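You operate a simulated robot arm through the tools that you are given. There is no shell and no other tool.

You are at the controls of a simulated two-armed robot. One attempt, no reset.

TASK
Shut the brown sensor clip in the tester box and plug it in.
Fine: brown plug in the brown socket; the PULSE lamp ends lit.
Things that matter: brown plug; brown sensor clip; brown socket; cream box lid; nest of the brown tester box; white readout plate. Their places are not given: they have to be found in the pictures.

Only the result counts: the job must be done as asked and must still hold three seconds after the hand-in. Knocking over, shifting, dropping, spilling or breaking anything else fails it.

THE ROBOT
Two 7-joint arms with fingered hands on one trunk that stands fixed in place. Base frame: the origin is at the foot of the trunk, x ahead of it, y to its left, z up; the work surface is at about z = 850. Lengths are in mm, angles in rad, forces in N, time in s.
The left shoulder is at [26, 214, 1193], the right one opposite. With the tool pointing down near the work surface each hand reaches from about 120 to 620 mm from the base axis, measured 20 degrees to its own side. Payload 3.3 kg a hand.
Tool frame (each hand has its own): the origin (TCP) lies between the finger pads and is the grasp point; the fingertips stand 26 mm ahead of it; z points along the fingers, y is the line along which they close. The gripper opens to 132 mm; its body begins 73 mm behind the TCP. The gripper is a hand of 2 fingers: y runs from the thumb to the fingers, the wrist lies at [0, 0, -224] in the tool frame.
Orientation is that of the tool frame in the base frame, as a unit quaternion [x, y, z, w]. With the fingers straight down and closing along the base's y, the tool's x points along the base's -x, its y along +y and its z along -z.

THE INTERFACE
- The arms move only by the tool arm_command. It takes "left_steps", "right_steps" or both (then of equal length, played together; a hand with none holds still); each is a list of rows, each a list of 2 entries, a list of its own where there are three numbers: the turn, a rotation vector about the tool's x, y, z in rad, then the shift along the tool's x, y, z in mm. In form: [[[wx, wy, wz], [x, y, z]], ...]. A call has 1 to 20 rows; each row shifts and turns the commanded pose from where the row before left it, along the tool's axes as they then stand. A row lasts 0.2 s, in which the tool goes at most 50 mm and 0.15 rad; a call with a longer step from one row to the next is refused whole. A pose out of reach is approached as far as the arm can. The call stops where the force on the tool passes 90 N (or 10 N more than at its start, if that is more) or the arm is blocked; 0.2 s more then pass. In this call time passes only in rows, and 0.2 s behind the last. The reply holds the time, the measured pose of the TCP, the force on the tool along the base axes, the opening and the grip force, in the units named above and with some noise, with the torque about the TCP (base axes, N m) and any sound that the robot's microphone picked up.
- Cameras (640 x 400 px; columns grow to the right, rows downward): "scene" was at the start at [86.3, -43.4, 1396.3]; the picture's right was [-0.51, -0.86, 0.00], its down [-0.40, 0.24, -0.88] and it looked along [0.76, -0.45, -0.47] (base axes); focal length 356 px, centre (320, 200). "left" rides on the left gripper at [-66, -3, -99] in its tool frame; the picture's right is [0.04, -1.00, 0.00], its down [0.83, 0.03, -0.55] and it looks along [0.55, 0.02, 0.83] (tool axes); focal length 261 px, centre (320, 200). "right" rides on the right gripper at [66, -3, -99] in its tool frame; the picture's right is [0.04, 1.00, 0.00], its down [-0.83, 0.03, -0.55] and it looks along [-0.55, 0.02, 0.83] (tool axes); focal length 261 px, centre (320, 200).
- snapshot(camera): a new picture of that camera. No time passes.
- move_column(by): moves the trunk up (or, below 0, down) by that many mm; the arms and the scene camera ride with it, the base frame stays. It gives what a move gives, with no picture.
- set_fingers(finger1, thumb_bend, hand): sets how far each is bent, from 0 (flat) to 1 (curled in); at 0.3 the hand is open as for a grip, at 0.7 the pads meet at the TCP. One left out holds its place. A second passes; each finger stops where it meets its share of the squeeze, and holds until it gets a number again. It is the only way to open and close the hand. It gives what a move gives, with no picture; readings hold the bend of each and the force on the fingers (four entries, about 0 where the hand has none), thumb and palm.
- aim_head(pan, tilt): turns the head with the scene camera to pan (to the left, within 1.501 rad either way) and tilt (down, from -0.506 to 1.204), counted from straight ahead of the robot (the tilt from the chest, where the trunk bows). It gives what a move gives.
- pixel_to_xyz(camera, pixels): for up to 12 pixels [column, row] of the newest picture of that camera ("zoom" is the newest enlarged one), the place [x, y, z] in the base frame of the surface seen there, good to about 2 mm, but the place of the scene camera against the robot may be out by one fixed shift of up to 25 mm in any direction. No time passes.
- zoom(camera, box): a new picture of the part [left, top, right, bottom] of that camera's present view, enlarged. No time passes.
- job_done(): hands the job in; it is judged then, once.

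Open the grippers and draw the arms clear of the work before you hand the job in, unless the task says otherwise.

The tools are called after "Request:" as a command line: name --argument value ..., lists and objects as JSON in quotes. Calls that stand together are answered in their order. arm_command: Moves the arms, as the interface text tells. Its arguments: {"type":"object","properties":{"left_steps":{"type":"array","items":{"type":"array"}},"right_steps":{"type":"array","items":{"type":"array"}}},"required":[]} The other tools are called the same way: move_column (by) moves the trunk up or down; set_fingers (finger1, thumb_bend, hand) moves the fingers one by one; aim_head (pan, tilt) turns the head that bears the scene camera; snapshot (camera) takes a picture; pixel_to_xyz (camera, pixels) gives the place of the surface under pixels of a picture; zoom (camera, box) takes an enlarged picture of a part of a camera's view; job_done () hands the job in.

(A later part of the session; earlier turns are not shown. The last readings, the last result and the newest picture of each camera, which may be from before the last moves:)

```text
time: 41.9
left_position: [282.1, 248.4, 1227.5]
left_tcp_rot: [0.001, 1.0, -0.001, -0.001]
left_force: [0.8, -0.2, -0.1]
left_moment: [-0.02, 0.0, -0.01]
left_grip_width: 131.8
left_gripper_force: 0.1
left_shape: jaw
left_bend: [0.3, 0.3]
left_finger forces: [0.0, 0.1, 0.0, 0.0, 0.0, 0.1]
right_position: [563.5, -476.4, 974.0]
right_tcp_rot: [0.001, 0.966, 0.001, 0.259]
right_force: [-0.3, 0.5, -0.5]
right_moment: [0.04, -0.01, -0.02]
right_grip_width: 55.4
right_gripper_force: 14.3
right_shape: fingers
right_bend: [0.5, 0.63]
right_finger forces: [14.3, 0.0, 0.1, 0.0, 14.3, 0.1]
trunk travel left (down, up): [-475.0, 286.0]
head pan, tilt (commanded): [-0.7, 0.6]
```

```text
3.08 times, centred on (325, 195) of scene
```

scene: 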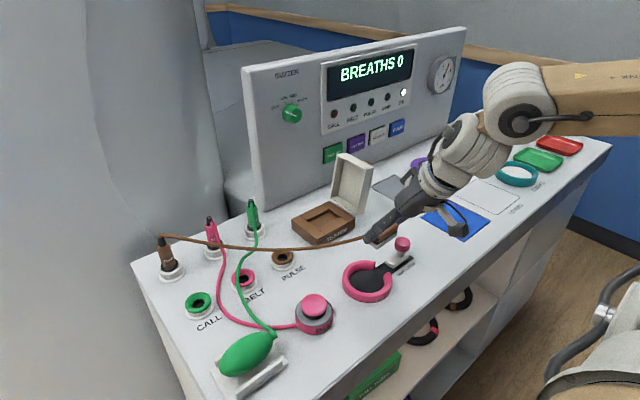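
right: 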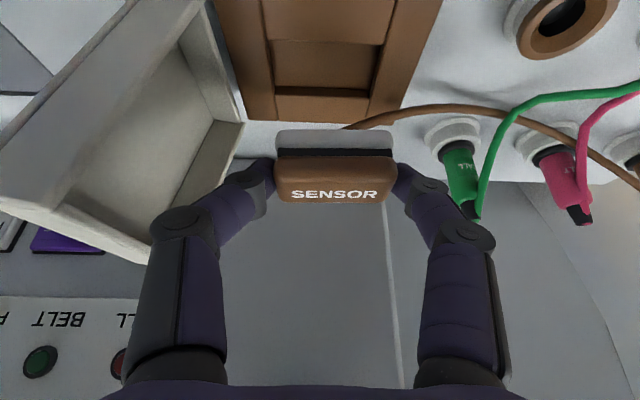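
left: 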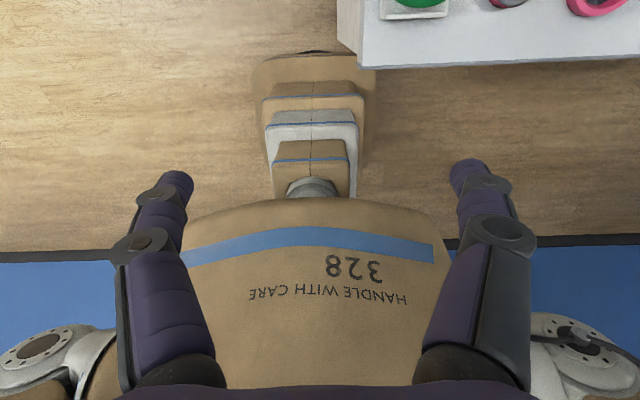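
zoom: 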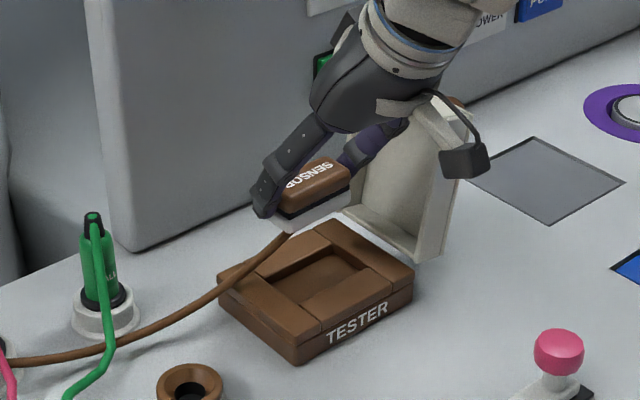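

Good view: the nest shows at right-image rows 40–90, below and ahead of the clip. I re-measure the nest edges from this close view to set the final target.

Request:
zoom --camera "right" --box '[230, 0, 430, 130]'

Request:
pixel_to_xyz --camera "right" --pixels '[[268, 60], [276, 60], [370, 62], [380, 62], [322, 38], [322, 45], [322, 84], [322, 92], [322, 98], [325, 65], [335, 196], [335, 160]]'

```text
3.08 times, centred on (330, 65) of right
```

zoom: 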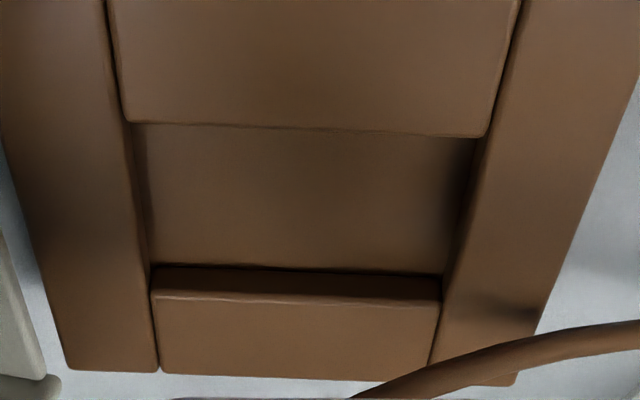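

```text
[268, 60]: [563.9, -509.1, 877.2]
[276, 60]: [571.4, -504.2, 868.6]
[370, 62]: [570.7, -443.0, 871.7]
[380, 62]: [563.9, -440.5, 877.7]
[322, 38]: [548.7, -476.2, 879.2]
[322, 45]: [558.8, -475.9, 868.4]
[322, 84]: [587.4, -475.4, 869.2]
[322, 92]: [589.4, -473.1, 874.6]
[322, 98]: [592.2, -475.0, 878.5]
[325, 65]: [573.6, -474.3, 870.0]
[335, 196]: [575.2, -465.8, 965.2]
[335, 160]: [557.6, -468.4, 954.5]
```

Nest centre is about (569,-474), rim z 878.5, floor 869; the clip's centre is at TCP+(7,8). I shift and lower to just above the rim first.

Request:
arm_command --right_steps '[[[0, 0, 0], [5.06, -1.12, 8.16]], [[0, 0, 0], [5.06, -1.12, 8.16]], [[0, 0, 0], [5.06, -1.12, 8.16]], [[0, 0, 0], [5.06, -1.12, 8.16]], [[0, 0, 0], [5.06, -1.12, 8.16]]]'

Request:
snapshot --camera "right"

Request:
zoom --camera "scene" --box '[270, 150, 390, 250]'

```text
time: 43.1
left_position: [282.2, 248.1, 1226.9]
left_tcp_rot: [0.0, 1.0, 0.0, 0.0]
left_force: [1.2, 0.0, 0.2]
left_moment: [0.01, 0.03, 0.02]
left_grip_width: 132.0
left_gripper_force: 0.2
left_shape: jaw
left_bend: [0.3, 0.3]
left_finger forces: [0.1, 0.0, 0.0, 0.0, 0.0, 0.0]
right_position: [560.8, -482.1, 924.2]
right_tcp_rot: [0.0, 0.966, 0.002, 0.259]
right_force: [0.1, 0.1, 0.0]
right_moment: [0.0, 0.04, 0.0]
right_grip_width: 55.0
right_gripper_force: 14.7
right_shape: fingers
right_bend: [0.5, 0.63]
right_finger forces: [14.4, 0.1, 0.0, 0.0, 14.3, 0.0]
trunk travel left (down, up): [-475.0, 286.0]
head pan, tilt (commanded): [-0.7, 0.6]
```

```text
taken
```

right: 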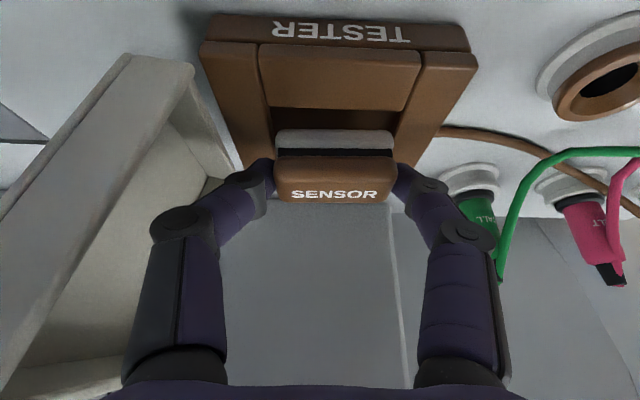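

```text
4.00 times, centred on (330, 200) of scene
```

zoom: 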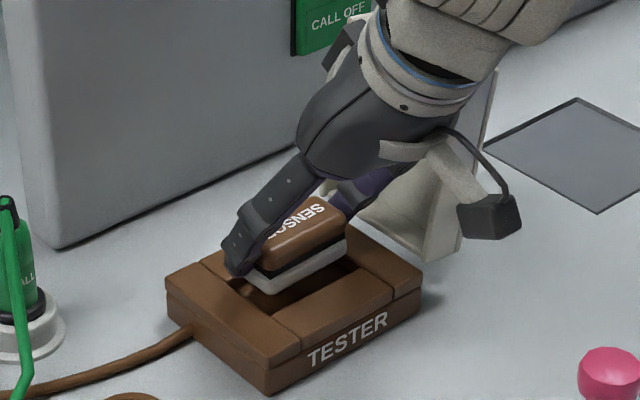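

The clip hovers just over the nest. I verify its outline against the nest edges before the last 14 mm.

Request:
pixel_to_xyz --camera "right" --pixels '[[278, 168], [395, 168], [335, 138], [281, 140], [389, 140], [340, 95], [340, 108], [268, 100], [403, 100], [335, 190]]'

```text
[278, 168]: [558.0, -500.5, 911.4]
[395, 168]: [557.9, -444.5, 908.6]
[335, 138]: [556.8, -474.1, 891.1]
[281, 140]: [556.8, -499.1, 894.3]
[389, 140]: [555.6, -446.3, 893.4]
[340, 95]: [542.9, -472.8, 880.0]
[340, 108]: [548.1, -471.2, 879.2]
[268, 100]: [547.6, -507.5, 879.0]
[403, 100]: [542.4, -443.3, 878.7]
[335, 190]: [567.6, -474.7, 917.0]
```

The clip spans y -500…-444 and x≈557–583, centred in the nest opening. I lower it 13 mm in small steps.

Request:
arm_command --right_steps '[[[0, 0, 0], [2.2, 0, 3.8]], [[0, 0, 0], [2.2, 0, 3.8]], [[0, 0, 0], [2.1, 0, 3.7]]]'

Request:
zoom --camera "right" --box '[200, 20, 480, 230]'

Request:
zoom --camera "scene" --box '[270, 150, 390, 250]'

```text
time: 43.9
left_position: [280.6, 249.7, 1227.3]
left_tcp_rot: [0.0, 1.0, 0.001, 0.0]
left_force: [0.4, 0.1, -0.1]
left_moment: [-0.02, 0.0, -0.04]
left_grip_width: 132.1
left_gripper_force: 0.1
left_shape: jaw
left_bend: [0.3, 0.3]
left_finger forces: [0.0, 0.1, 0.0, 0.0, 0.0, 0.0]
right_position: [562.2, -481.6, 911.7]
right_tcp_rot: [0.0, 0.966, 0.001, 0.259]
right_force: [0.1, -0.3, -0.7]
right_moment: [0.02, -0.01, 0.01]
right_grip_width: 55.2
right_gripper_force: 14.5
right_shape: fingers
right_bend: [0.5, 0.63]
right_finger forces: [14.3, 0.1, 0.1, 0.0, 14.3, 0.0]
trunk travel left (down, up): [-475.0, 286.0]
head pan, tilt (commanded): [-0.7, 0.6]
```

```text
1.90 times, centred on (340, 125) of right
```

zoom: 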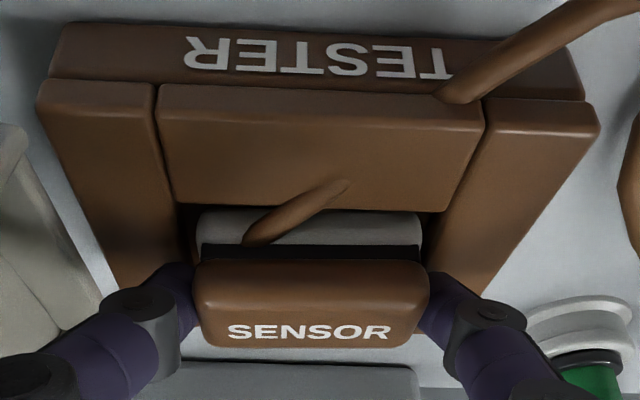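

```text
4.00 times, centred on (330, 200) of scene
```

zoom: 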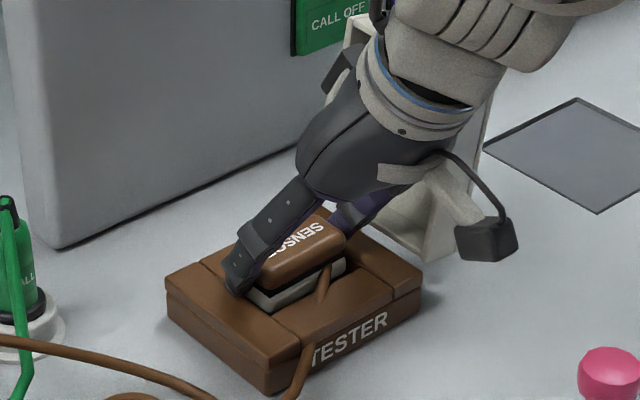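

The clip is inside the nest walls and the cord just passes through the geometry. I lower the last 2–3 mm and then release.

Request:
arm_command --right_steps '[[[0, 0, 0], [0.6, 0, 1.0]], [[0, 0, 0], [0.6, 0, 1.0]]]'

Request:
pixel_to_xyz --camera "right" --pixels '[[335, 190], [300, 190], [370, 190], [335, 165]]'

```text
time: 44.5
left_position: [280.0, 248.8, 1226.9]
left_tcp_rot: [0.0, 1.0, 0.001, 0.0]
left_force: [-0.5, 0.5, -0.2]
left_moment: [0.0, 0.01, 0.0]
left_grip_width: 131.9
left_gripper_force: 0.1
left_shape: jaw
left_bend: [0.3, 0.3]
left_finger forces: [0.0, 0.0, 0.0, 0.0, 0.0, 0.0]
right_position: [561.6, -481.3, 910.1]
right_tcp_rot: [0.001, 0.966, 0.001, 0.26]
right_force: [-0.3, -1.4, 4.8]
right_moment: [0.19, -0.06, 0.03]
right_grip_width: 55.1
right_gripper_force: 18.0
right_shape: fingers
right_bend: [0.51, 0.63]
right_finger forces: [19.7, 0.0, 0.1, 0.0, 14.6, 0.0]
trunk travel left (down, up): [-475.0, 286.0]
head pan, tilt (commanded): [-0.7, 0.6]
```

```text
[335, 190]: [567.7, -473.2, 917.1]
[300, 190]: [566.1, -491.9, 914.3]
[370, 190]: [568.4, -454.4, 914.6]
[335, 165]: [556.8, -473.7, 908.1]
```

Contact with the nest floor shows as 4.8 N upward, so the clip is seated. I open the fingers moderately to release it.

Request:
set_fingers --hand "right" --finger1 0.43 --thumb_bend 0.54

Request:
snapshot --camera "right"

Request:
zoom --camera "scene" --box '[270, 150, 390, 250]'

```text
time: 45.5
left_position: [280.9, 249.0, 1228.0]
left_tcp_rot: [-0.001, 1.0, -0.001, 0.0]
left_force: [0.6, -0.6, 0.0]
left_moment: [0.0, 0.03, 0.0]
left_grip_width: 131.7
left_gripper_force: 0.1
left_shape: jaw
left_bend: [0.3, 0.3]
left_finger forces: [0.1, 0.1, 0.1, 0.0, 0.1, 0.0]
right_position: [560.6, -479.7, 910.8]
right_tcp_rot: [0.0, 0.965, 0.001, 0.261]
right_force: [1.0, 2.4, 10.1]
right_moment: [-0.28, -0.14, 0.09]
right_grip_width: 68.5
right_gripper_force: 4.6
right_shape: fingers
right_bend: [0.43, 0.55]
right_finger forces: [0.0, 0.0, 0.1, 0.0, 9.2, 0.0]
trunk travel left (down, up): [-475.0, 286.0]
head pan, tilt (commanded): [-0.7, 0.6]
```

```text
taken
```

right: 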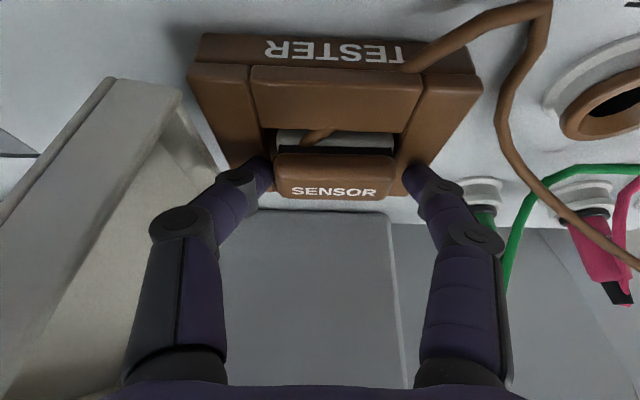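

```text
4.00 times, centred on (330, 200) of scene
```

zoom: 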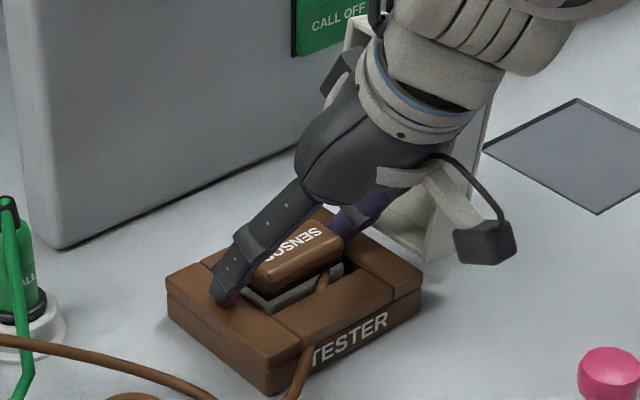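

The thumb tip now presses on the rim (about 10 N upward), so I raise the hand straight up in small steps.

Request:
arm_command --right_steps '[[[0, 0, 0], [-1.5, 0, -2.6]], [[0, 0, 0], [-2.5, 0, -4.33]], [[0, 0, 0], [-2.5, 0, -4.33]], [[0, 0, 0], [-5, 0, -8.66]]]'

Request:
snapshot --camera "right"

Request:
zoom --camera "scene" --box '[270, 150, 390, 250]'

```text
time: 46.5
left_position: [279.6, 248.9, 1227.4]
left_tcp_rot: [0.0, 1.0, 0.0, 0.0]
left_force: [1.2, -0.1, -0.7]
left_moment: [0.01, 0.03, 0.02]
left_grip_width: 131.7
left_gripper_force: 0.1
left_shape: jaw
left_bend: [0.3, 0.3]
left_finger forces: [0.0, 0.0, 0.1, 0.0, 0.0, 0.1]
right_position: [561.1, -481.1, 932.7]
right_tcp_rot: [0.001, 0.966, 0.001, 0.259]
right_force: [-0.7, 0.3, 1.1]
right_moment: [0.05, 0.01, 0.01]
right_grip_width: 71.2
right_gripper_force: 0.1
right_shape: fingers
right_bend: [0.43, 0.54]
right_finger forces: [0.0, 0.1, 0.1, 0.0, 0.0, 0.0]
trunk travel left (down, up): [-475.0, 286.0]
head pan, tilt (commanded): [-0.7, 0.6]
```

```text
taken
```

right: 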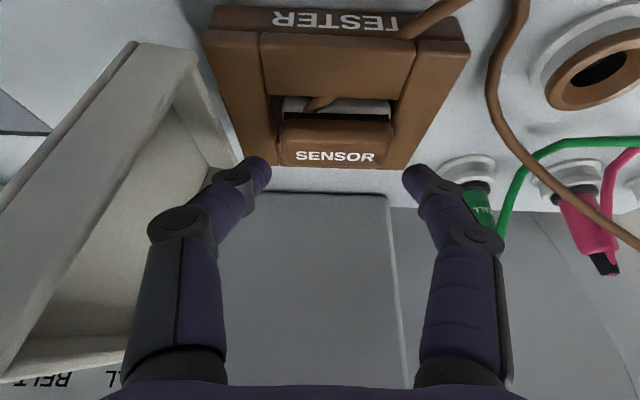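

```text
4.00 times, centred on (330, 200) of scene
```

zoom: 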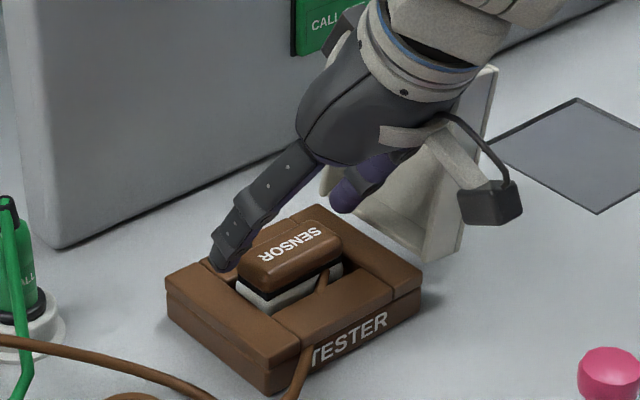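

The hand is free and the clip stays in the nest. I check the clip's top height and levelness.

Request:
pixel_to_xyz --camera "right" --pixels '[[290, 150], [335, 150], [380, 150], [335, 135], [290, 135], [385, 135], [282, 160], [390, 160], [335, 104], [310, 165]]'

Request:
zoom --camera "right" --box '[200, 0, 480, 180]'

```text
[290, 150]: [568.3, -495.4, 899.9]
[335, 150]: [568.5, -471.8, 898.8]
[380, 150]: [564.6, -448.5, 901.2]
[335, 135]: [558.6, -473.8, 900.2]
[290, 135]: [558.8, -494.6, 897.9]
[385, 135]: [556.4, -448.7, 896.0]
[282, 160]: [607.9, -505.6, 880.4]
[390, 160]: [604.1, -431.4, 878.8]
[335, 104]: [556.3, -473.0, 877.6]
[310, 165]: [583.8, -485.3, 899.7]
```

```text
2.22 times, centred on (340, 90) of right
```

zoom: 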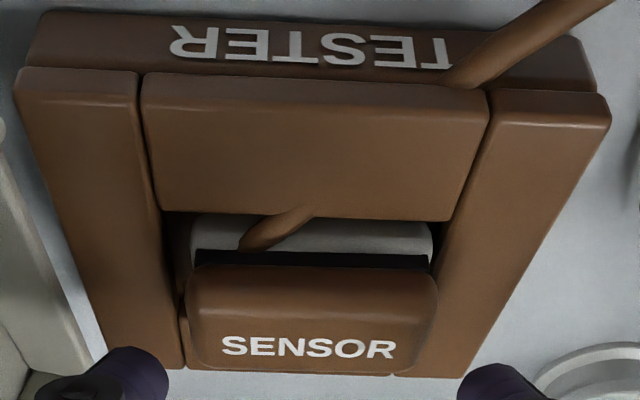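

The clip sits level with its top at z≈900, well inside the nest. Next I shut the lid: I raise the hand, tilt to 45° and move over the lid's upper edge so the thumb will be on its outer (-y) side.

Request:
arm_command --right_steps '[[[0, 0, 0], [-12.5, 3, -21.6]], [[0, 0, 0], [-12.5, 3, -21.6]], [[0, 0, 0], [-12.5, 3, -21.6]], [[0, 0, 0], [-12.5, 3, -21.6]], [[0, 0, 0], [-12.5, 3, -21.6]], [[0, 0, 0], [-6, 0, -10.4]], [[0, -0.13, 0], [0, 0, 0]], [[0, -0.13, 0], [0, 0, 0]], [[0, 0, 0], [8.5, -32.3, -8.5]], [[0, 0, 0], [8.5, -32.3, -8.5]], [[0, 0, 0], [8.5, -32.3, -8.5]]]'

Request:
set_fingers --hand "right" --finger1 0.47 --thumb_bend 0.47

Request:
snapshot --camera "right"

Request:
zoom --camera "scene" --box '[250, 110, 430, 260]'

```text
time: 48.9
left_position: [280.3, 247.5, 1227.0]
left_tcp_rot: [0.0, 1.0, 0.0, 0.0]
left_force: [0.0, 0.4, -0.1]
left_moment: [0.03, 0.01, 0.01]
left_grip_width: 132.0
left_gripper_force: 0.0
left_shape: jaw
left_bend: [0.3, 0.3]
left_finger forces: [0.0, 0.0, 0.0, 0.0, 0.1, 0.0]
right_position: [525.1, -564.1, 1069.7]
right_tcp_rot: [0.0, 0.924, 0.002, 0.382]
right_force: [0.2, 0.3, 0.4]
right_moment: [0.03, -0.01, 0.01]
right_grip_width: 71.0
right_gripper_force: 0.0
right_shape: fingers
right_bend: [0.43, 0.54]
right_finger forces: [0.1, 0.1, 0.0, 0.0, 0.0, 0.0]
trunk travel left (down, up): [-475.0, 286.0]
head pan, tilt (commanded): [-0.7, 0.6]
```

```text
time: 49.9
left_position: [280.0, 248.3, 1226.7]
left_tcp_rot: [0.0, 1.0, 0.0, -0.001]
left_force: [-0.4, 0.1, 0.7]
left_moment: [0.0, -0.01, -0.01]
left_grip_width: 131.8
left_gripper_force: 0.1
left_shape: jaw
left_bend: [0.3, 0.3]
left_finger forces: [0.0, 0.0, 0.1, 0.0, 0.0, 0.1]
right_position: [524.8, -563.7, 1070.7]
right_tcp_rot: [0.001, 0.924, 0.0, 0.381]
right_force: [-0.2, 0.4, -0.5]
right_moment: [0.04, -0.01, -0.02]
right_grip_width: 76.6
right_gripper_force: 0.0
right_shape: fingers
right_bend: [0.47, 0.47]
right_finger forces: [0.1, 0.0, 0.0, 0.0, 0.0, 0.0]
trunk travel left (down, up): [-475.0, 286.0]
head pan, tilt (commanded): [-0.7, 0.6]
```

```text
taken
```

right: 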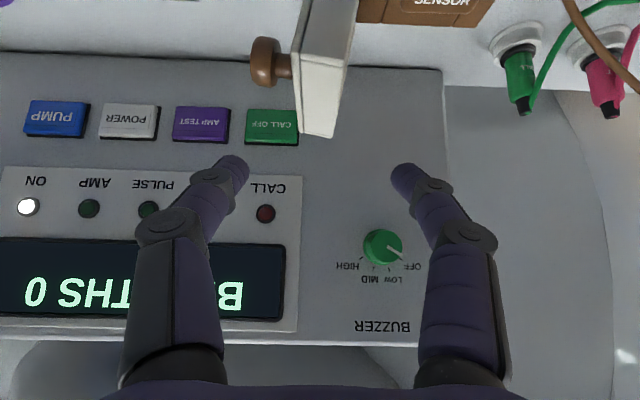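

```text
2.67 times, centred on (340, 185) of scene
```

zoom: 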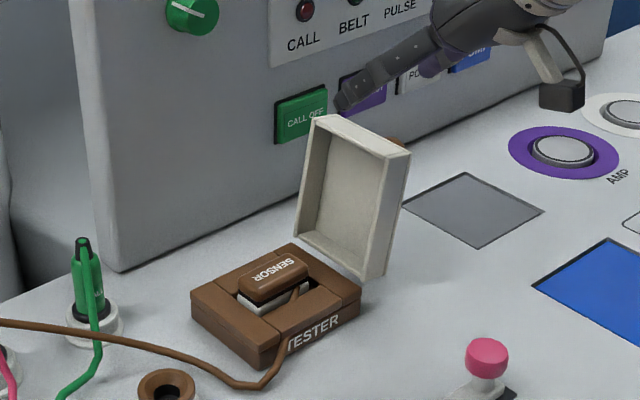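

The lid's upper edge is at right-image (300–345, 60–135) with the knob at (267,62). I measure it and the fingertips for the approach.

Request:
pixel_to_xyz --camera "right" --pixels '[[305, 65], [302, 128], [333, 130], [345, 70], [338, 30], [320, 90], [310, 40], [258, 62], [275, 62], [240, 165], [400, 172]]'

```text
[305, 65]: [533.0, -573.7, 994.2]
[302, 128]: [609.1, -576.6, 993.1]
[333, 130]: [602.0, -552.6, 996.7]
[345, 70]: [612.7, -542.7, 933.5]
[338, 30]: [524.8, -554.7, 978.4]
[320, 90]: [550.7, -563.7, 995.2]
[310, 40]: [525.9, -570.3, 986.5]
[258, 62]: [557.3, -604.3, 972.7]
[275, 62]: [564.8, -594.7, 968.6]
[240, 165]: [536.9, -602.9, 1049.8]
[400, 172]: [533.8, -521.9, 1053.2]
```

Lid edge lies at y -577…-550, z≈995, and the thumb/finger straddle it with about 25 mm either side. I descend about 85 mm (slightly back in x to miss the knob).

Request:
arm_command --right_steps '[[[0, 0, 0], [13.1, 0, 10.9]], [[0, 0, 0], [13.1, 0, 10.9]], [[0, 0, 0], [13.1, 0, 10.9]], [[0, 0, 0], [13.1, 0, 10.9]], [[0, 0, 0], [13.1, 0, 10.9]]]'

Request:
snapshot --camera "right"

Request:
zoom --camera "scene" --box '[250, 110, 430, 260]'

```text
time: 51.1
left_position: [281.8, 249.5, 1226.8]
left_tcp_rot: [0.0, 1.0, 0.0, 0.0]
left_force: [0.9, -0.3, -1.4]
left_moment: [0.01, 0.01, 0.02]
left_grip_width: 131.7
left_gripper_force: 0.1
left_shape: jaw
left_bend: [0.3, 0.3]
left_finger forces: [0.0, 0.1, 0.0, 0.2, 0.0, 0.0]
right_position: [518.5, -562.8, 983.0]
right_tcp_rot: [0.001, 0.924, 0.001, 0.382]
right_force: [-0.2, 0.2, -0.4]
right_moment: [-0.01, 0.01, 0.0]
right_grip_width: 76.9
right_gripper_force: 0.1
right_shape: fingers
right_bend: [0.47, 0.47]
right_finger forces: [0.0, 0.1, 0.1, 0.1, 0.0, 0.0]
trunk travel left (down, up): [-475.0, 286.0]
head pan, tilt (commanded): [-0.7, 0.6]
```

```text
taken
```

right: 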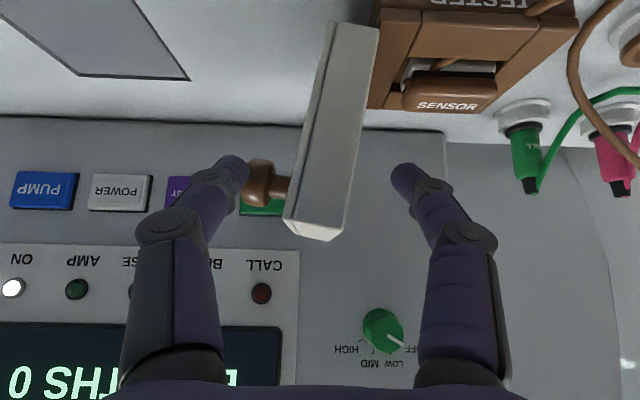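

```text
2.67 times, centred on (340, 185) of scene
```

zoom: 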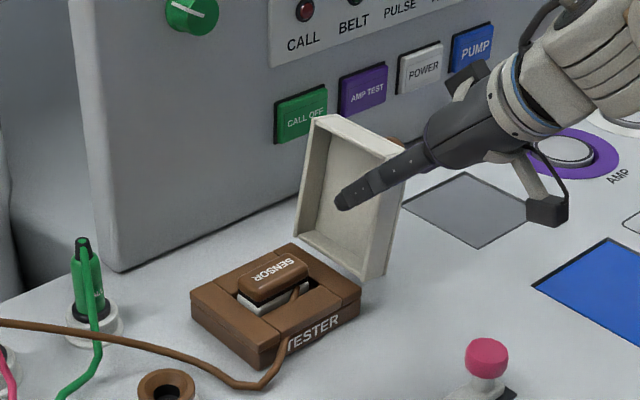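

The fingers straddle the lid with nothing touched. I push toward +y with the thumb, 40 mm first.

Request:
arm_command --right_steps '[[[0, 0, 0], [0, 10, 0]], [[0, 0, 0], [0, 10, 0]], [[0, 0, 0], [0, 10, 0]], [[0, 0, 0], [0, 10, 0]]]'

Request:
snapshot --camera "right"

Request:
zoom --camera "scene" --box '[250, 110, 430, 260]'

```text
time: 52.1
left_position: [281.6, 249.1, 1226.2]
left_tcp_rot: [0.0, 1.0, 0.0, 0.0]
left_force: [0.0, 0.2, 0.4]
left_moment: [0.01, -0.01, 0.0]
left_grip_width: 132.1
left_gripper_force: 0.1
left_shape: jaw
left_bend: [0.3, 0.3]
left_finger forces: [0.0, 0.1, 0.0, 0.0, 0.0, 0.1]
right_position: [517.4, -524.5, 982.6]
right_tcp_rot: [0.001, 0.924, 0.001, 0.382]
right_force: [0.0, -0.7, 0.6]
right_moment: [-0.07, 0.0, -0.03]
right_grip_width: 78.2
right_gripper_force: 0.1
right_shape: fingers
right_bend: [0.47, 0.47]
right_finger forces: [0.0, 0.1, 0.0, 0.0, 0.9, 0.1]
trunk travel left (down, up): [-475.0, 286.0]
head pan, tilt (commanded): [-0.7, 0.6]
```

```text
taken
```

right: 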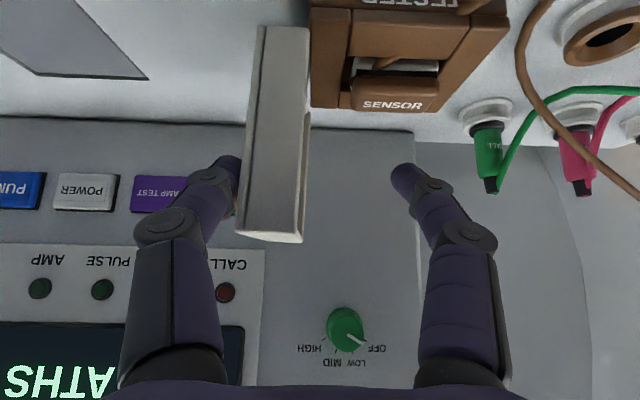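

```text
2.67 times, centred on (340, 185) of scene
```

zoom: 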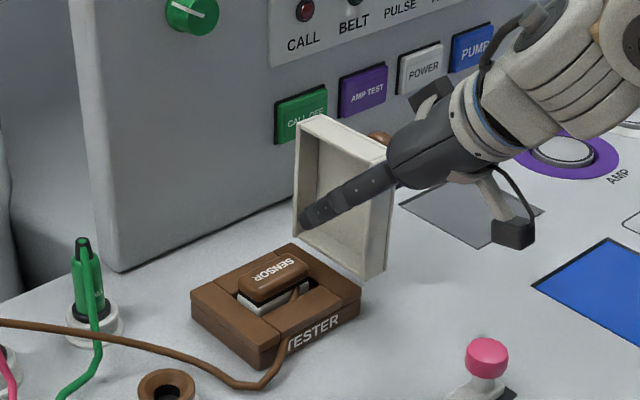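

The lid is upright now (about 90°). I push 30 mm further with a slight lowering so it tips over and comes to rest on finger1.

Request:
arm_command --right_steps '[[[0, 0, 0], [0, 10, 0]], [[0, 0, 0], [2.1, 10, 2.1]], [[0, 0, 0], [3.5, 8, 3.5]]]'

Request:
snapshot --camera "right"

Request:
zoom --camera "scene" --box '[250, 110, 430, 260]'

```text
time: 52.9
left_position: [280.5, 249.3, 1227.0]
left_tcp_rot: [0.0, 1.0, 0.0, 0.0]
left_force: [0.1, -0.3, 0.3]
left_moment: [-0.03, -0.02, 0.01]
left_grip_width: 131.9
left_gripper_force: 0.1
left_shape: jaw
left_bend: [0.3, 0.3]
left_finger forces: [0.1, 0.0, 0.0, 0.0, 0.0, 0.0]
right_position: [518.6, -495.7, 975.3]
right_tcp_rot: [0.001, 0.924, 0.001, 0.382]
right_force: [-0.2, 0.3, 0.4]
right_moment: [-0.01, -0.02, 0.01]
right_grip_width: 77.5
right_gripper_force: 0.1
right_shape: fingers
right_bend: [0.47, 0.47]
right_finger forces: [0.0, 0.0, 0.1, 0.1, 0.0, 0.1]
trunk travel left (down, up): [-475.0, 286.0]
head pan, tilt (commanded): [-0.7, 0.6]
```

```text
taken
```

right: 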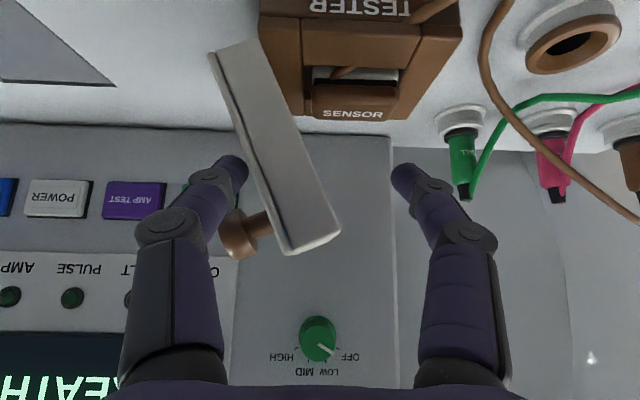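

```text
2.67 times, centred on (340, 185) of scene
```

zoom: 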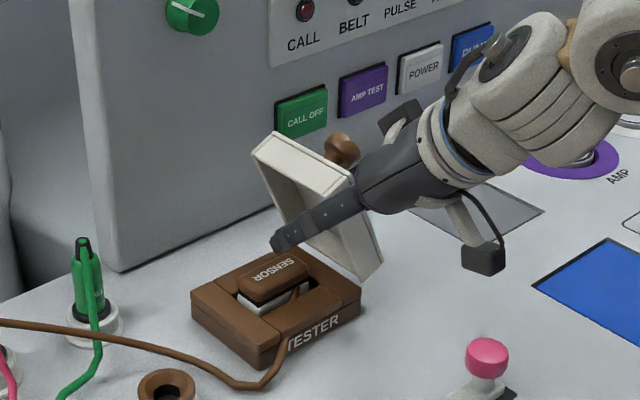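

The lid is about 65° and no force is felt; it may be falling slowly. I pass a moment with a tiny move and look again.

Request:
arm_command --right_steps '[[[0, 0, 0], [0.5, 1, 0.5]]]'

Request:
snapshot --camera "right"

Request:
zoom --camera "scene" --box '[250, 110, 430, 260]'

```text
time: 53.3
left_position: [280.8, 248.9, 1226.9]
left_tcp_rot: [0.0, 1.0, 0.0, 0.0]
left_force: [-0.5, -0.4, -0.5]
left_moment: [0.0, 0.0, 0.02]
left_grip_width: 132.1
left_gripper_force: 0.0
left_shape: jaw
left_bend: [0.3, 0.3]
left_finger forces: [0.0, 0.0, 0.1, 0.1, 0.1, 0.0]
right_position: [517.7, -493.1, 975.8]
right_tcp_rot: [0.0, 0.924, 0.002, 0.383]
right_force: [0.0, 0.1, -0.3]
right_moment: [-0.01, -0.02, 0.0]
right_grip_width: 77.3
right_gripper_force: 0.0
right_shape: fingers
right_bend: [0.47, 0.47]
right_finger forces: [0.1, 0.1, 0.0, 0.0, 0.0, 0.0]
trunk travel left (down, up): [-475.0, 286.0]
head pan, tilt (commanded): [-0.7, 0.6]
```

```text
taken
```

right: 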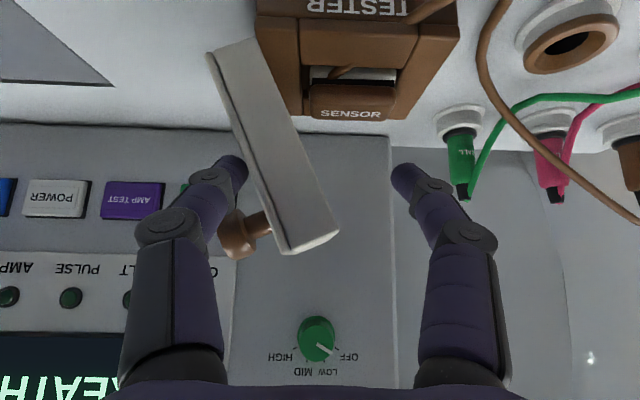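

```text
2.67 times, centred on (340, 185) of scene
```

zoom: 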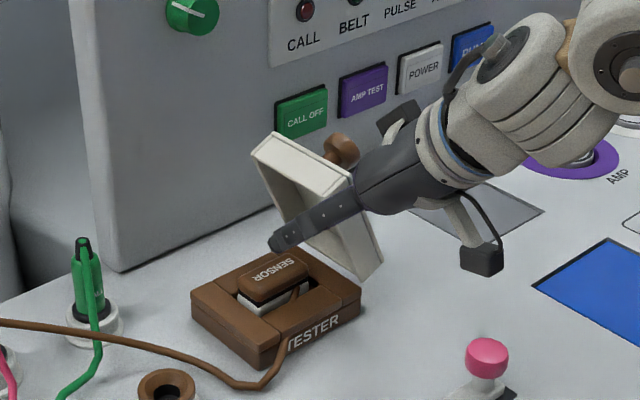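

The hinge holds the lid still at about 65°, so it must be pushed all the way. I raise the hand off, close the fingers, and will press the lid's outer face down with the closed fingertips.

Request:
arm_command --right_steps '[[[0, 0, 0], [-10.6, 0, -10.6]], [[0, 0, 0], [-10.6, 0, -10.6]], [[0, 0, 0], [-10.6, 0, -10.6]], [[0, 0, 0], [-10.6, 0, -10.6]], [[0, 0, 0], [-10.6, 0, -10.6]], [[0, 0, 0], [0, -25, 0]], [[0, 0, 0], [-3.5, -25, 3.5]]]'

Request:
set_fingers --hand "right" --finger1 0.7 --thumb_bend 0.7

Request:
snapshot --camera "right"

Request:
zoom --camera "scene" --box '[250, 110, 430, 260]'

```text
time: 54.9
left_position: [280.6, 248.5, 1226.8]
left_tcp_rot: [0.0, 1.0, 0.0, 0.001]
left_force: [-0.5, 0.1, 0.3]
left_moment: [0.0, -0.06, -0.01]
left_grip_width: 131.8
left_gripper_force: 0.0
left_shape: jaw
left_bend: [0.3, 0.3]
left_finger forces: [0.1, 0.0, 0.0, 0.0, 0.0, 0.0]
right_position: [524.6, -544.6, 1051.1]
right_tcp_rot: [0.002, 0.924, 0.001, 0.382]
right_force: [-0.4, 0.5, 0.7]
right_moment: [-0.01, 0.0, -0.01]
right_grip_width: 77.2
right_gripper_force: 0.0
right_shape: fingers
right_bend: [0.47, 0.47]
right_finger forces: [0.1, 0.0, 0.1, 0.1, 0.0, 0.0]
trunk travel left (down, up): [-475.0, 286.0]
head pan, tilt (commanded): [-0.7, 0.6]
```

```text
time: 55.9
left_position: [280.5, 248.1, 1226.2]
left_tcp_rot: [0.0, 1.0, 0.0, -0.001]
left_force: [-0.4, -0.1, 0.1]
left_moment: [-0.02, -0.04, 0.02]
left_grip_width: 131.9
left_gripper_force: 0.1
left_shape: jaw
left_bend: [0.3, 0.3]
left_finger forces: [0.1, 0.1, 0.0, 0.0, 0.0, 0.0]
right_position: [524.5, -542.9, 1051.2]
right_tcp_rot: [0.001, 0.924, 0.001, 0.382]
right_force: [-0.3, 0.5, -1.1]
right_moment: [-0.01, -0.02, 0.03]
right_grip_width: 2.1
right_gripper_force: 0.2
right_shape: fingers
right_bend: [0.7, 0.7]
right_finger forces: [0.0, 0.0, 0.0, 0.0, 0.0, 0.0]
trunk travel left (down, up): [-475.0, 286.0]
head pan, tilt (commanded): [-0.7, 0.6]
```

```text
taken
```

right: 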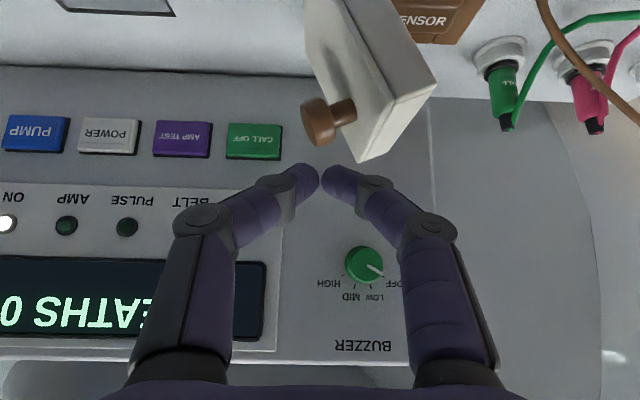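

```text
2.67 times, centred on (340, 185) of scene
```

zoom: 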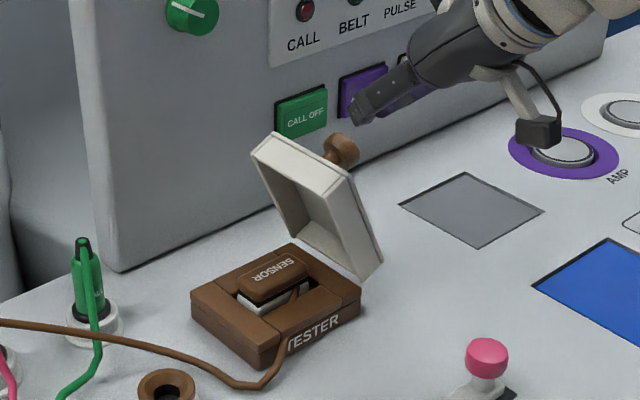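

The lid stays at about 65°. I measure its outer face and knob for the push path.

Request:
pixel_to_xyz --camera "right" --pixels '[[330, 30], [350, 60], [385, 100], [370, 145], [390, 98], [430, 85], [318, 125], [345, 110], [305, 172], [335, 175]]'

```text
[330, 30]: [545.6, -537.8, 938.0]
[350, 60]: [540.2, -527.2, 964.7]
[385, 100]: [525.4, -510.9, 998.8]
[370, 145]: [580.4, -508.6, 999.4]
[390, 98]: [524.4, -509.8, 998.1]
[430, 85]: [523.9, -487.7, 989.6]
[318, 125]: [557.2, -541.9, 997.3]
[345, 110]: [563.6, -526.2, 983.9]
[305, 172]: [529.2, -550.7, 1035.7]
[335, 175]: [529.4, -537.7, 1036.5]
```

Lid's outer face is at about 66°, its upper corner at (y -510, z 999). I bring the closed fingertips down on its -y side and begin pushing it over.

Request:
arm_command --right_steps '[[[0, 0, 0], [11.9, -3.7, 14]], [[0, 0, 0], [11.9, -3.7, 14]], [[0, 0, 0], [11.9, -3.7, 14]], [[0, 0, 0], [0.5, 8, 0.5]], [[0, 0, 0], [0.5, 8, 0.5]], [[0, 0, 0], [0.5, 8, 0.5]], [[0, 0, 0], [0.9, 11, 0.9]], [[0, 0, 0], [0.9, 11, 0.9]]]'

Request:
snapshot --camera "right"

Request:
zoom --camera "scene" --box '[250, 110, 430, 260]'

```text
time: 57.7
left_position: [280.4, 249.0, 1225.7]
left_tcp_rot: [0.0, 1.0, 0.0, -0.001]
left_force: [-1.3, -0.2, -0.8]
left_moment: [0.01, 0.02, 0.03]
left_grip_width: 131.9
left_gripper_force: 0.2
left_shape: jaw
left_bend: [0.3, 0.3]
left_finger forces: [0.0, 0.0, 0.1, 0.0, 0.1, 0.0]
right_position: [528.0, -507.9, 991.9]
right_tcp_rot: [0.001, 0.924, 0.001, 0.382]
right_force: [-0.3, -0.4, -0.1]
right_moment: [-0.02, -0.04, 0.03]
right_grip_width: 2.3
right_gripper_force: 0.0
right_shape: fingers
right_bend: [0.7, 0.7]
right_finger forces: [0.0, 0.0, 0.1, 0.2, 0.1, 0.0]
trunk travel left (down, up): [-475.0, 286.0]
head pan, tilt (commanded): [-0.7, 0.6]
```

```text
taken
```

right: 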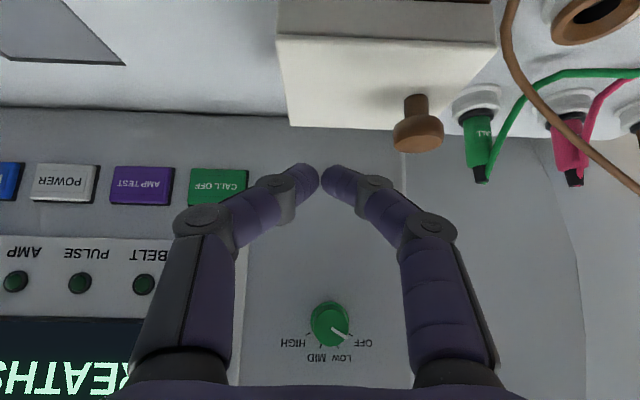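

```text
2.67 times, centred on (340, 185) of scene
```

zoom: 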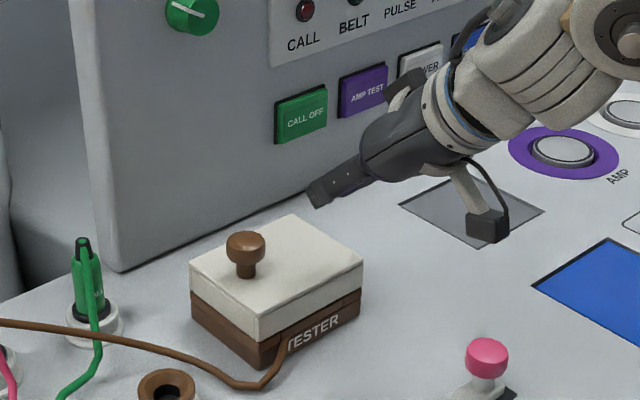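

The lid has swung shut by itself. I check its corners for levelness (z 911 when shut).

Request:
pixel_to_xyz --camera "right" --pixels '[[290, 48], [480, 52], [300, 115], [380, 118], [350, 80], [415, 140], [420, 105]]'

Request:
zoom --camera "right" --box '[250, 0, 510, 160]'

Request:
zoom --camera "scene" --box '[290, 180, 370, 250]'

```text
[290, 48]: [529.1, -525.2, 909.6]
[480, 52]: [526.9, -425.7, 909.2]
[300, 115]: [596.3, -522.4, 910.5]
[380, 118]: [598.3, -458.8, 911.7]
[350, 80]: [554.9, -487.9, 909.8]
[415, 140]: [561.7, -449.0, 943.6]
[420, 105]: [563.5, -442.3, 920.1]
```

```text
2.46 times, centred on (380, 80) of right
```

zoom: 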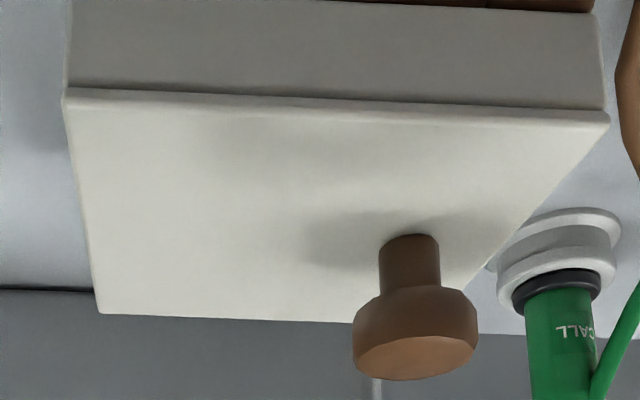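

```text
5.71 times, centred on (330, 215) of scene
```

zoom: 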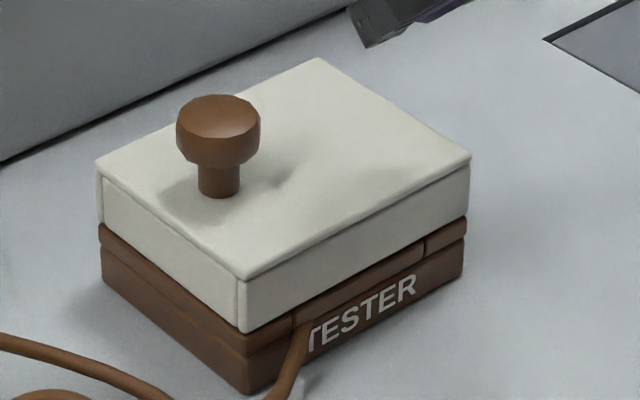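

The lid is shut and level at z≈910. Now the plug: I check what is around the brown plug (grey furniture beside the bench) with scene depth readings and zooms.

Request:
zoom --camera "scene" --box '[120, 190, 320, 330]'

Request:
pixel_to_xyz --camera "scene" --pixels '[[100, 200], [60, 300], [180, 150], [225, 180], [140, 240], [120, 290], [163, 238], [166, 255], [172, 270], [178, 275], [212, 225], [252, 205]]'

```text
2.86 times, centred on (220, 260) of scene
```

zoom: 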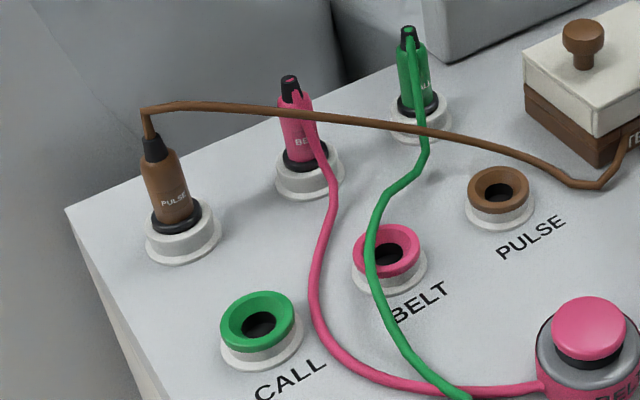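

```text
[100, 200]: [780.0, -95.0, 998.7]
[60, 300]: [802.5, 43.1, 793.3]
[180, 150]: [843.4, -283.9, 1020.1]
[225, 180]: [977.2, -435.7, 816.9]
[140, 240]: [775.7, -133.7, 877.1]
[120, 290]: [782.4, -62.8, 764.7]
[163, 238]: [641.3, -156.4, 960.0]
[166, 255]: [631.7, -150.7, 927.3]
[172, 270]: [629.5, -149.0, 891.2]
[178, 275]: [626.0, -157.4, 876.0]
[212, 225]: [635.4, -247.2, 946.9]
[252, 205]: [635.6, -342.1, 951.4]
```

The grey furniture is at x≥775, well beyond the plug at about (650,-160). I move the right hand across to hover before the brown plug, opening the fingers and easing tilt to 30°.

Request:
arm_command --right_steps '[[[0, 0, 0], [-21.2, 0, -21.2]], [[0, 0, 0], [0, 44, 0]], [[0, 0, 0], [0, 44, 0]], [[0, 0, 0], [0, 44, 0]], [[0, 0, 0], [0, 44, 0]], [[0, 0, 0], [0, 44, 0]], [[0, 0, 0], [0, 44, 0]], [[0, 0, 0], [0, 44, 0]], [[0, 0, 0], [0, 40, 0]], [[0, 0.13, 0], [0, 0, 0]], [[0, 0.13, 0], [0, 0, 0]]]'

Request:
set_fingers --hand "right" --finger1 0.5 --thumb_bend 0.5

Request:
snapshot --camera "right"

Request:
snapshot --camera "scene"

```text
time: 60.1
left_position: [281.5, 248.7, 1226.7]
left_tcp_rot: [0.001, 1.0, 0.0, 0.0]
left_force: [-0.4, 0.2, 0.3]
left_moment: [-0.01, -0.01, -0.02]
left_grip_width: 131.8
left_gripper_force: 0.1
left_shape: jaw
left_bend: [0.3, 0.3]
left_finger forces: [0.0, 0.0, 0.0, 0.0, 0.0, 0.1]
right_position: [526.3, -228.7, 1035.0]
right_tcp_rot: [0.001, 0.936, 0.002, 0.351]
right_force: [-0.3, 0.2, 0.0]
right_moment: [0.0, -0.01, 0.0]
right_grip_width: 1.8
right_gripper_force: 0.1
right_shape: fingers
right_bend: [0.7, 0.7]
right_finger forces: [0.0, 0.0, 0.0, 0.1, 0.0, 0.1]
right hand out of reach, approached as far as the arm can: row 8, 9, 10, 11
trunk travel left (down, up): [-475.0, 286.0]
head pan, tilt (commanded): [-0.7, 0.6]
```

```text
time: 61.1
left_position: [279.6, 249.3, 1227.1]
left_tcp_rot: [0.0, 1.0, 0.0, 0.001]
left_force: [-0.9, 0.0, -0.2]
left_moment: [0.02, 0.02, 0.03]
left_grip_width: 132.0
left_gripper_force: 0.1
left_shape: jaw
left_bend: [0.3, 0.3]
left_finger forces: [0.0, 0.0, 0.0, 0.1, 0.1, 0.0]
right_position: [523.7, -229.2, 1035.7]
right_tcp_rot: [0.001, 0.936, 0.001, 0.352]
right_force: [0.2, 0.3, -0.6]
right_moment: [0.0, -0.01, -0.02]
right_grip_width: 65.7
right_gripper_force: 0.1
right_shape: fingers
right_bend: [0.5, 0.5]
right_finger forces: [0.0, 0.1, 0.0, 0.1, 0.0, 0.0]
trunk travel left (down, up): [-475.0, 286.0]
head pan, tilt (commanded): [-0.7, 0.6]
```

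```text
taken
```

right: 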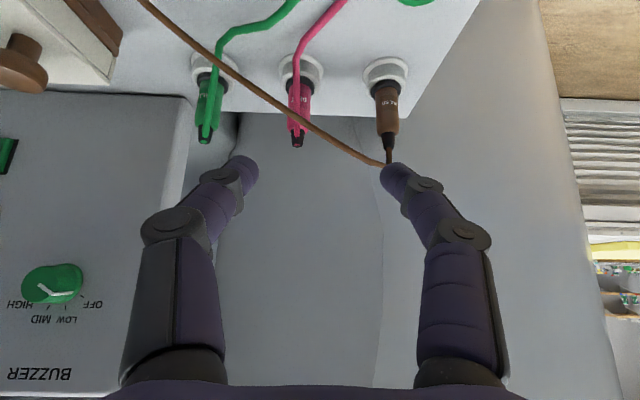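

```text
taken
```

scene: 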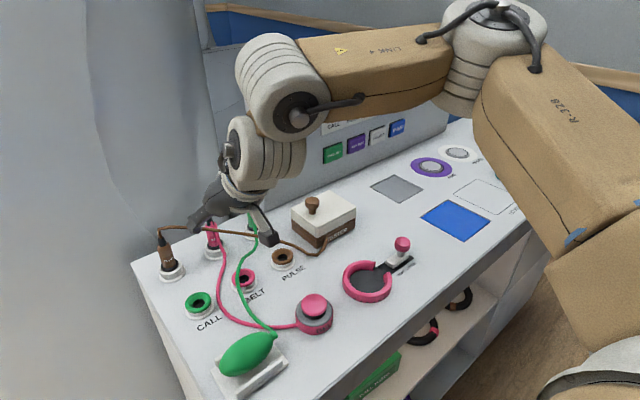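

The straight pose is joint-limited near y≈-229. Since the plug is round, I yaw the hand toward +y (about 30°) and see whether it then reaches further.

Request:
arm_command --right_steps '[[[-0.0857, 0, -0.0978], [0, 0, 0]], [[-0.0857, 0, -0.0978], [0, 0, 0]], [[-0.0857, 0, -0.0978], [0, 0, 0]], [[-0.0857, 0, -0.0978], [0, 0, 0]]]'

Request:
snapshot --camera "right"

```text
time: 62.1
left_position: [279.7, 248.9, 1227.7]
left_tcp_rot: [0.0, 1.0, 0.0, -0.001]
left_force: [0.6, 0.3, 0.2]
left_moment: [0.02, 0.0, 0.02]
left_grip_width: 132.0
left_gripper_force: 0.0
left_shape: jaw
left_bend: [0.3, 0.3]
left_finger forces: [0.1, 0.0, 0.0, 0.0, 0.1, 0.0]
right_position: [525.2, -228.2, 1034.8]
right_tcp_rot: [-0.241, 0.904, 0.093, 0.34]
right_force: [0.5, -0.1, 0.4]
right_moment: [0.0, -0.03, 0.02]
right_grip_width: 66.2
right_gripper_force: 0.0
right_shape: fingers
right_bend: [0.5, 0.5]
right_finger forces: [0.0, 0.1, 0.0, 0.0, 0.0, 0.0]
trunk travel left (down, up): [-475.0, 286.0]
head pan, tilt (commanded): [-0.7, 0.6]
```

```text
taken
```

right: 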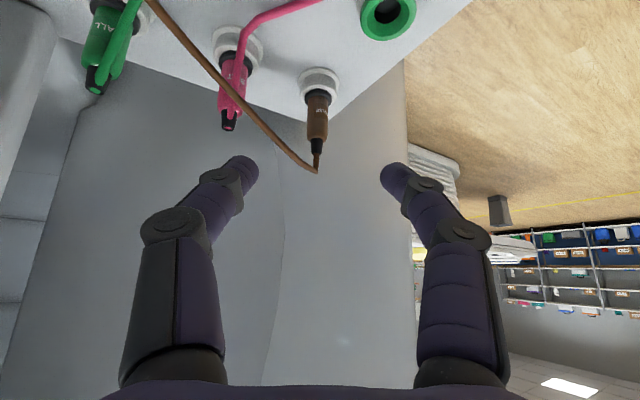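

The yawed hand points straight at the plug (318,115). I measure the plug and holder from here.

Request:
zoom --camera "right" --box '[230, 40, 410, 190]'

Request:
pixel_to_xyz --camera "right" --pixels '[[318, 100], [318, 115], [318, 130], [317, 145], [317, 152], [308, 120], [328, 120], [320, 78], [318, 94], [300, 82], [338, 82], [230, 110]]'

```text
2.67 times, centred on (320, 115) of right
```

zoom: 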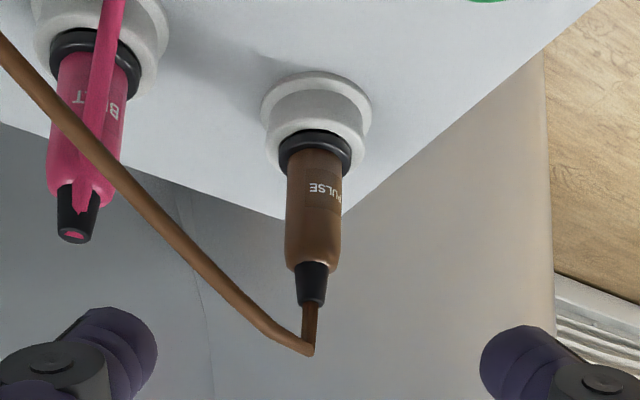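

```text
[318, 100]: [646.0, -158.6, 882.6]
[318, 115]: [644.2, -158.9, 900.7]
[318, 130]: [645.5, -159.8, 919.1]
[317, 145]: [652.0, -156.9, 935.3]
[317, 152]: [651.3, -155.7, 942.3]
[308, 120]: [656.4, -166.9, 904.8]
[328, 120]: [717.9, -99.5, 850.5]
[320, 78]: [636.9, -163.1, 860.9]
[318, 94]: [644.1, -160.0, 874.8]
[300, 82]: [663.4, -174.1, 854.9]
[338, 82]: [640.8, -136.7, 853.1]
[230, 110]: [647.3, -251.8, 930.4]
```

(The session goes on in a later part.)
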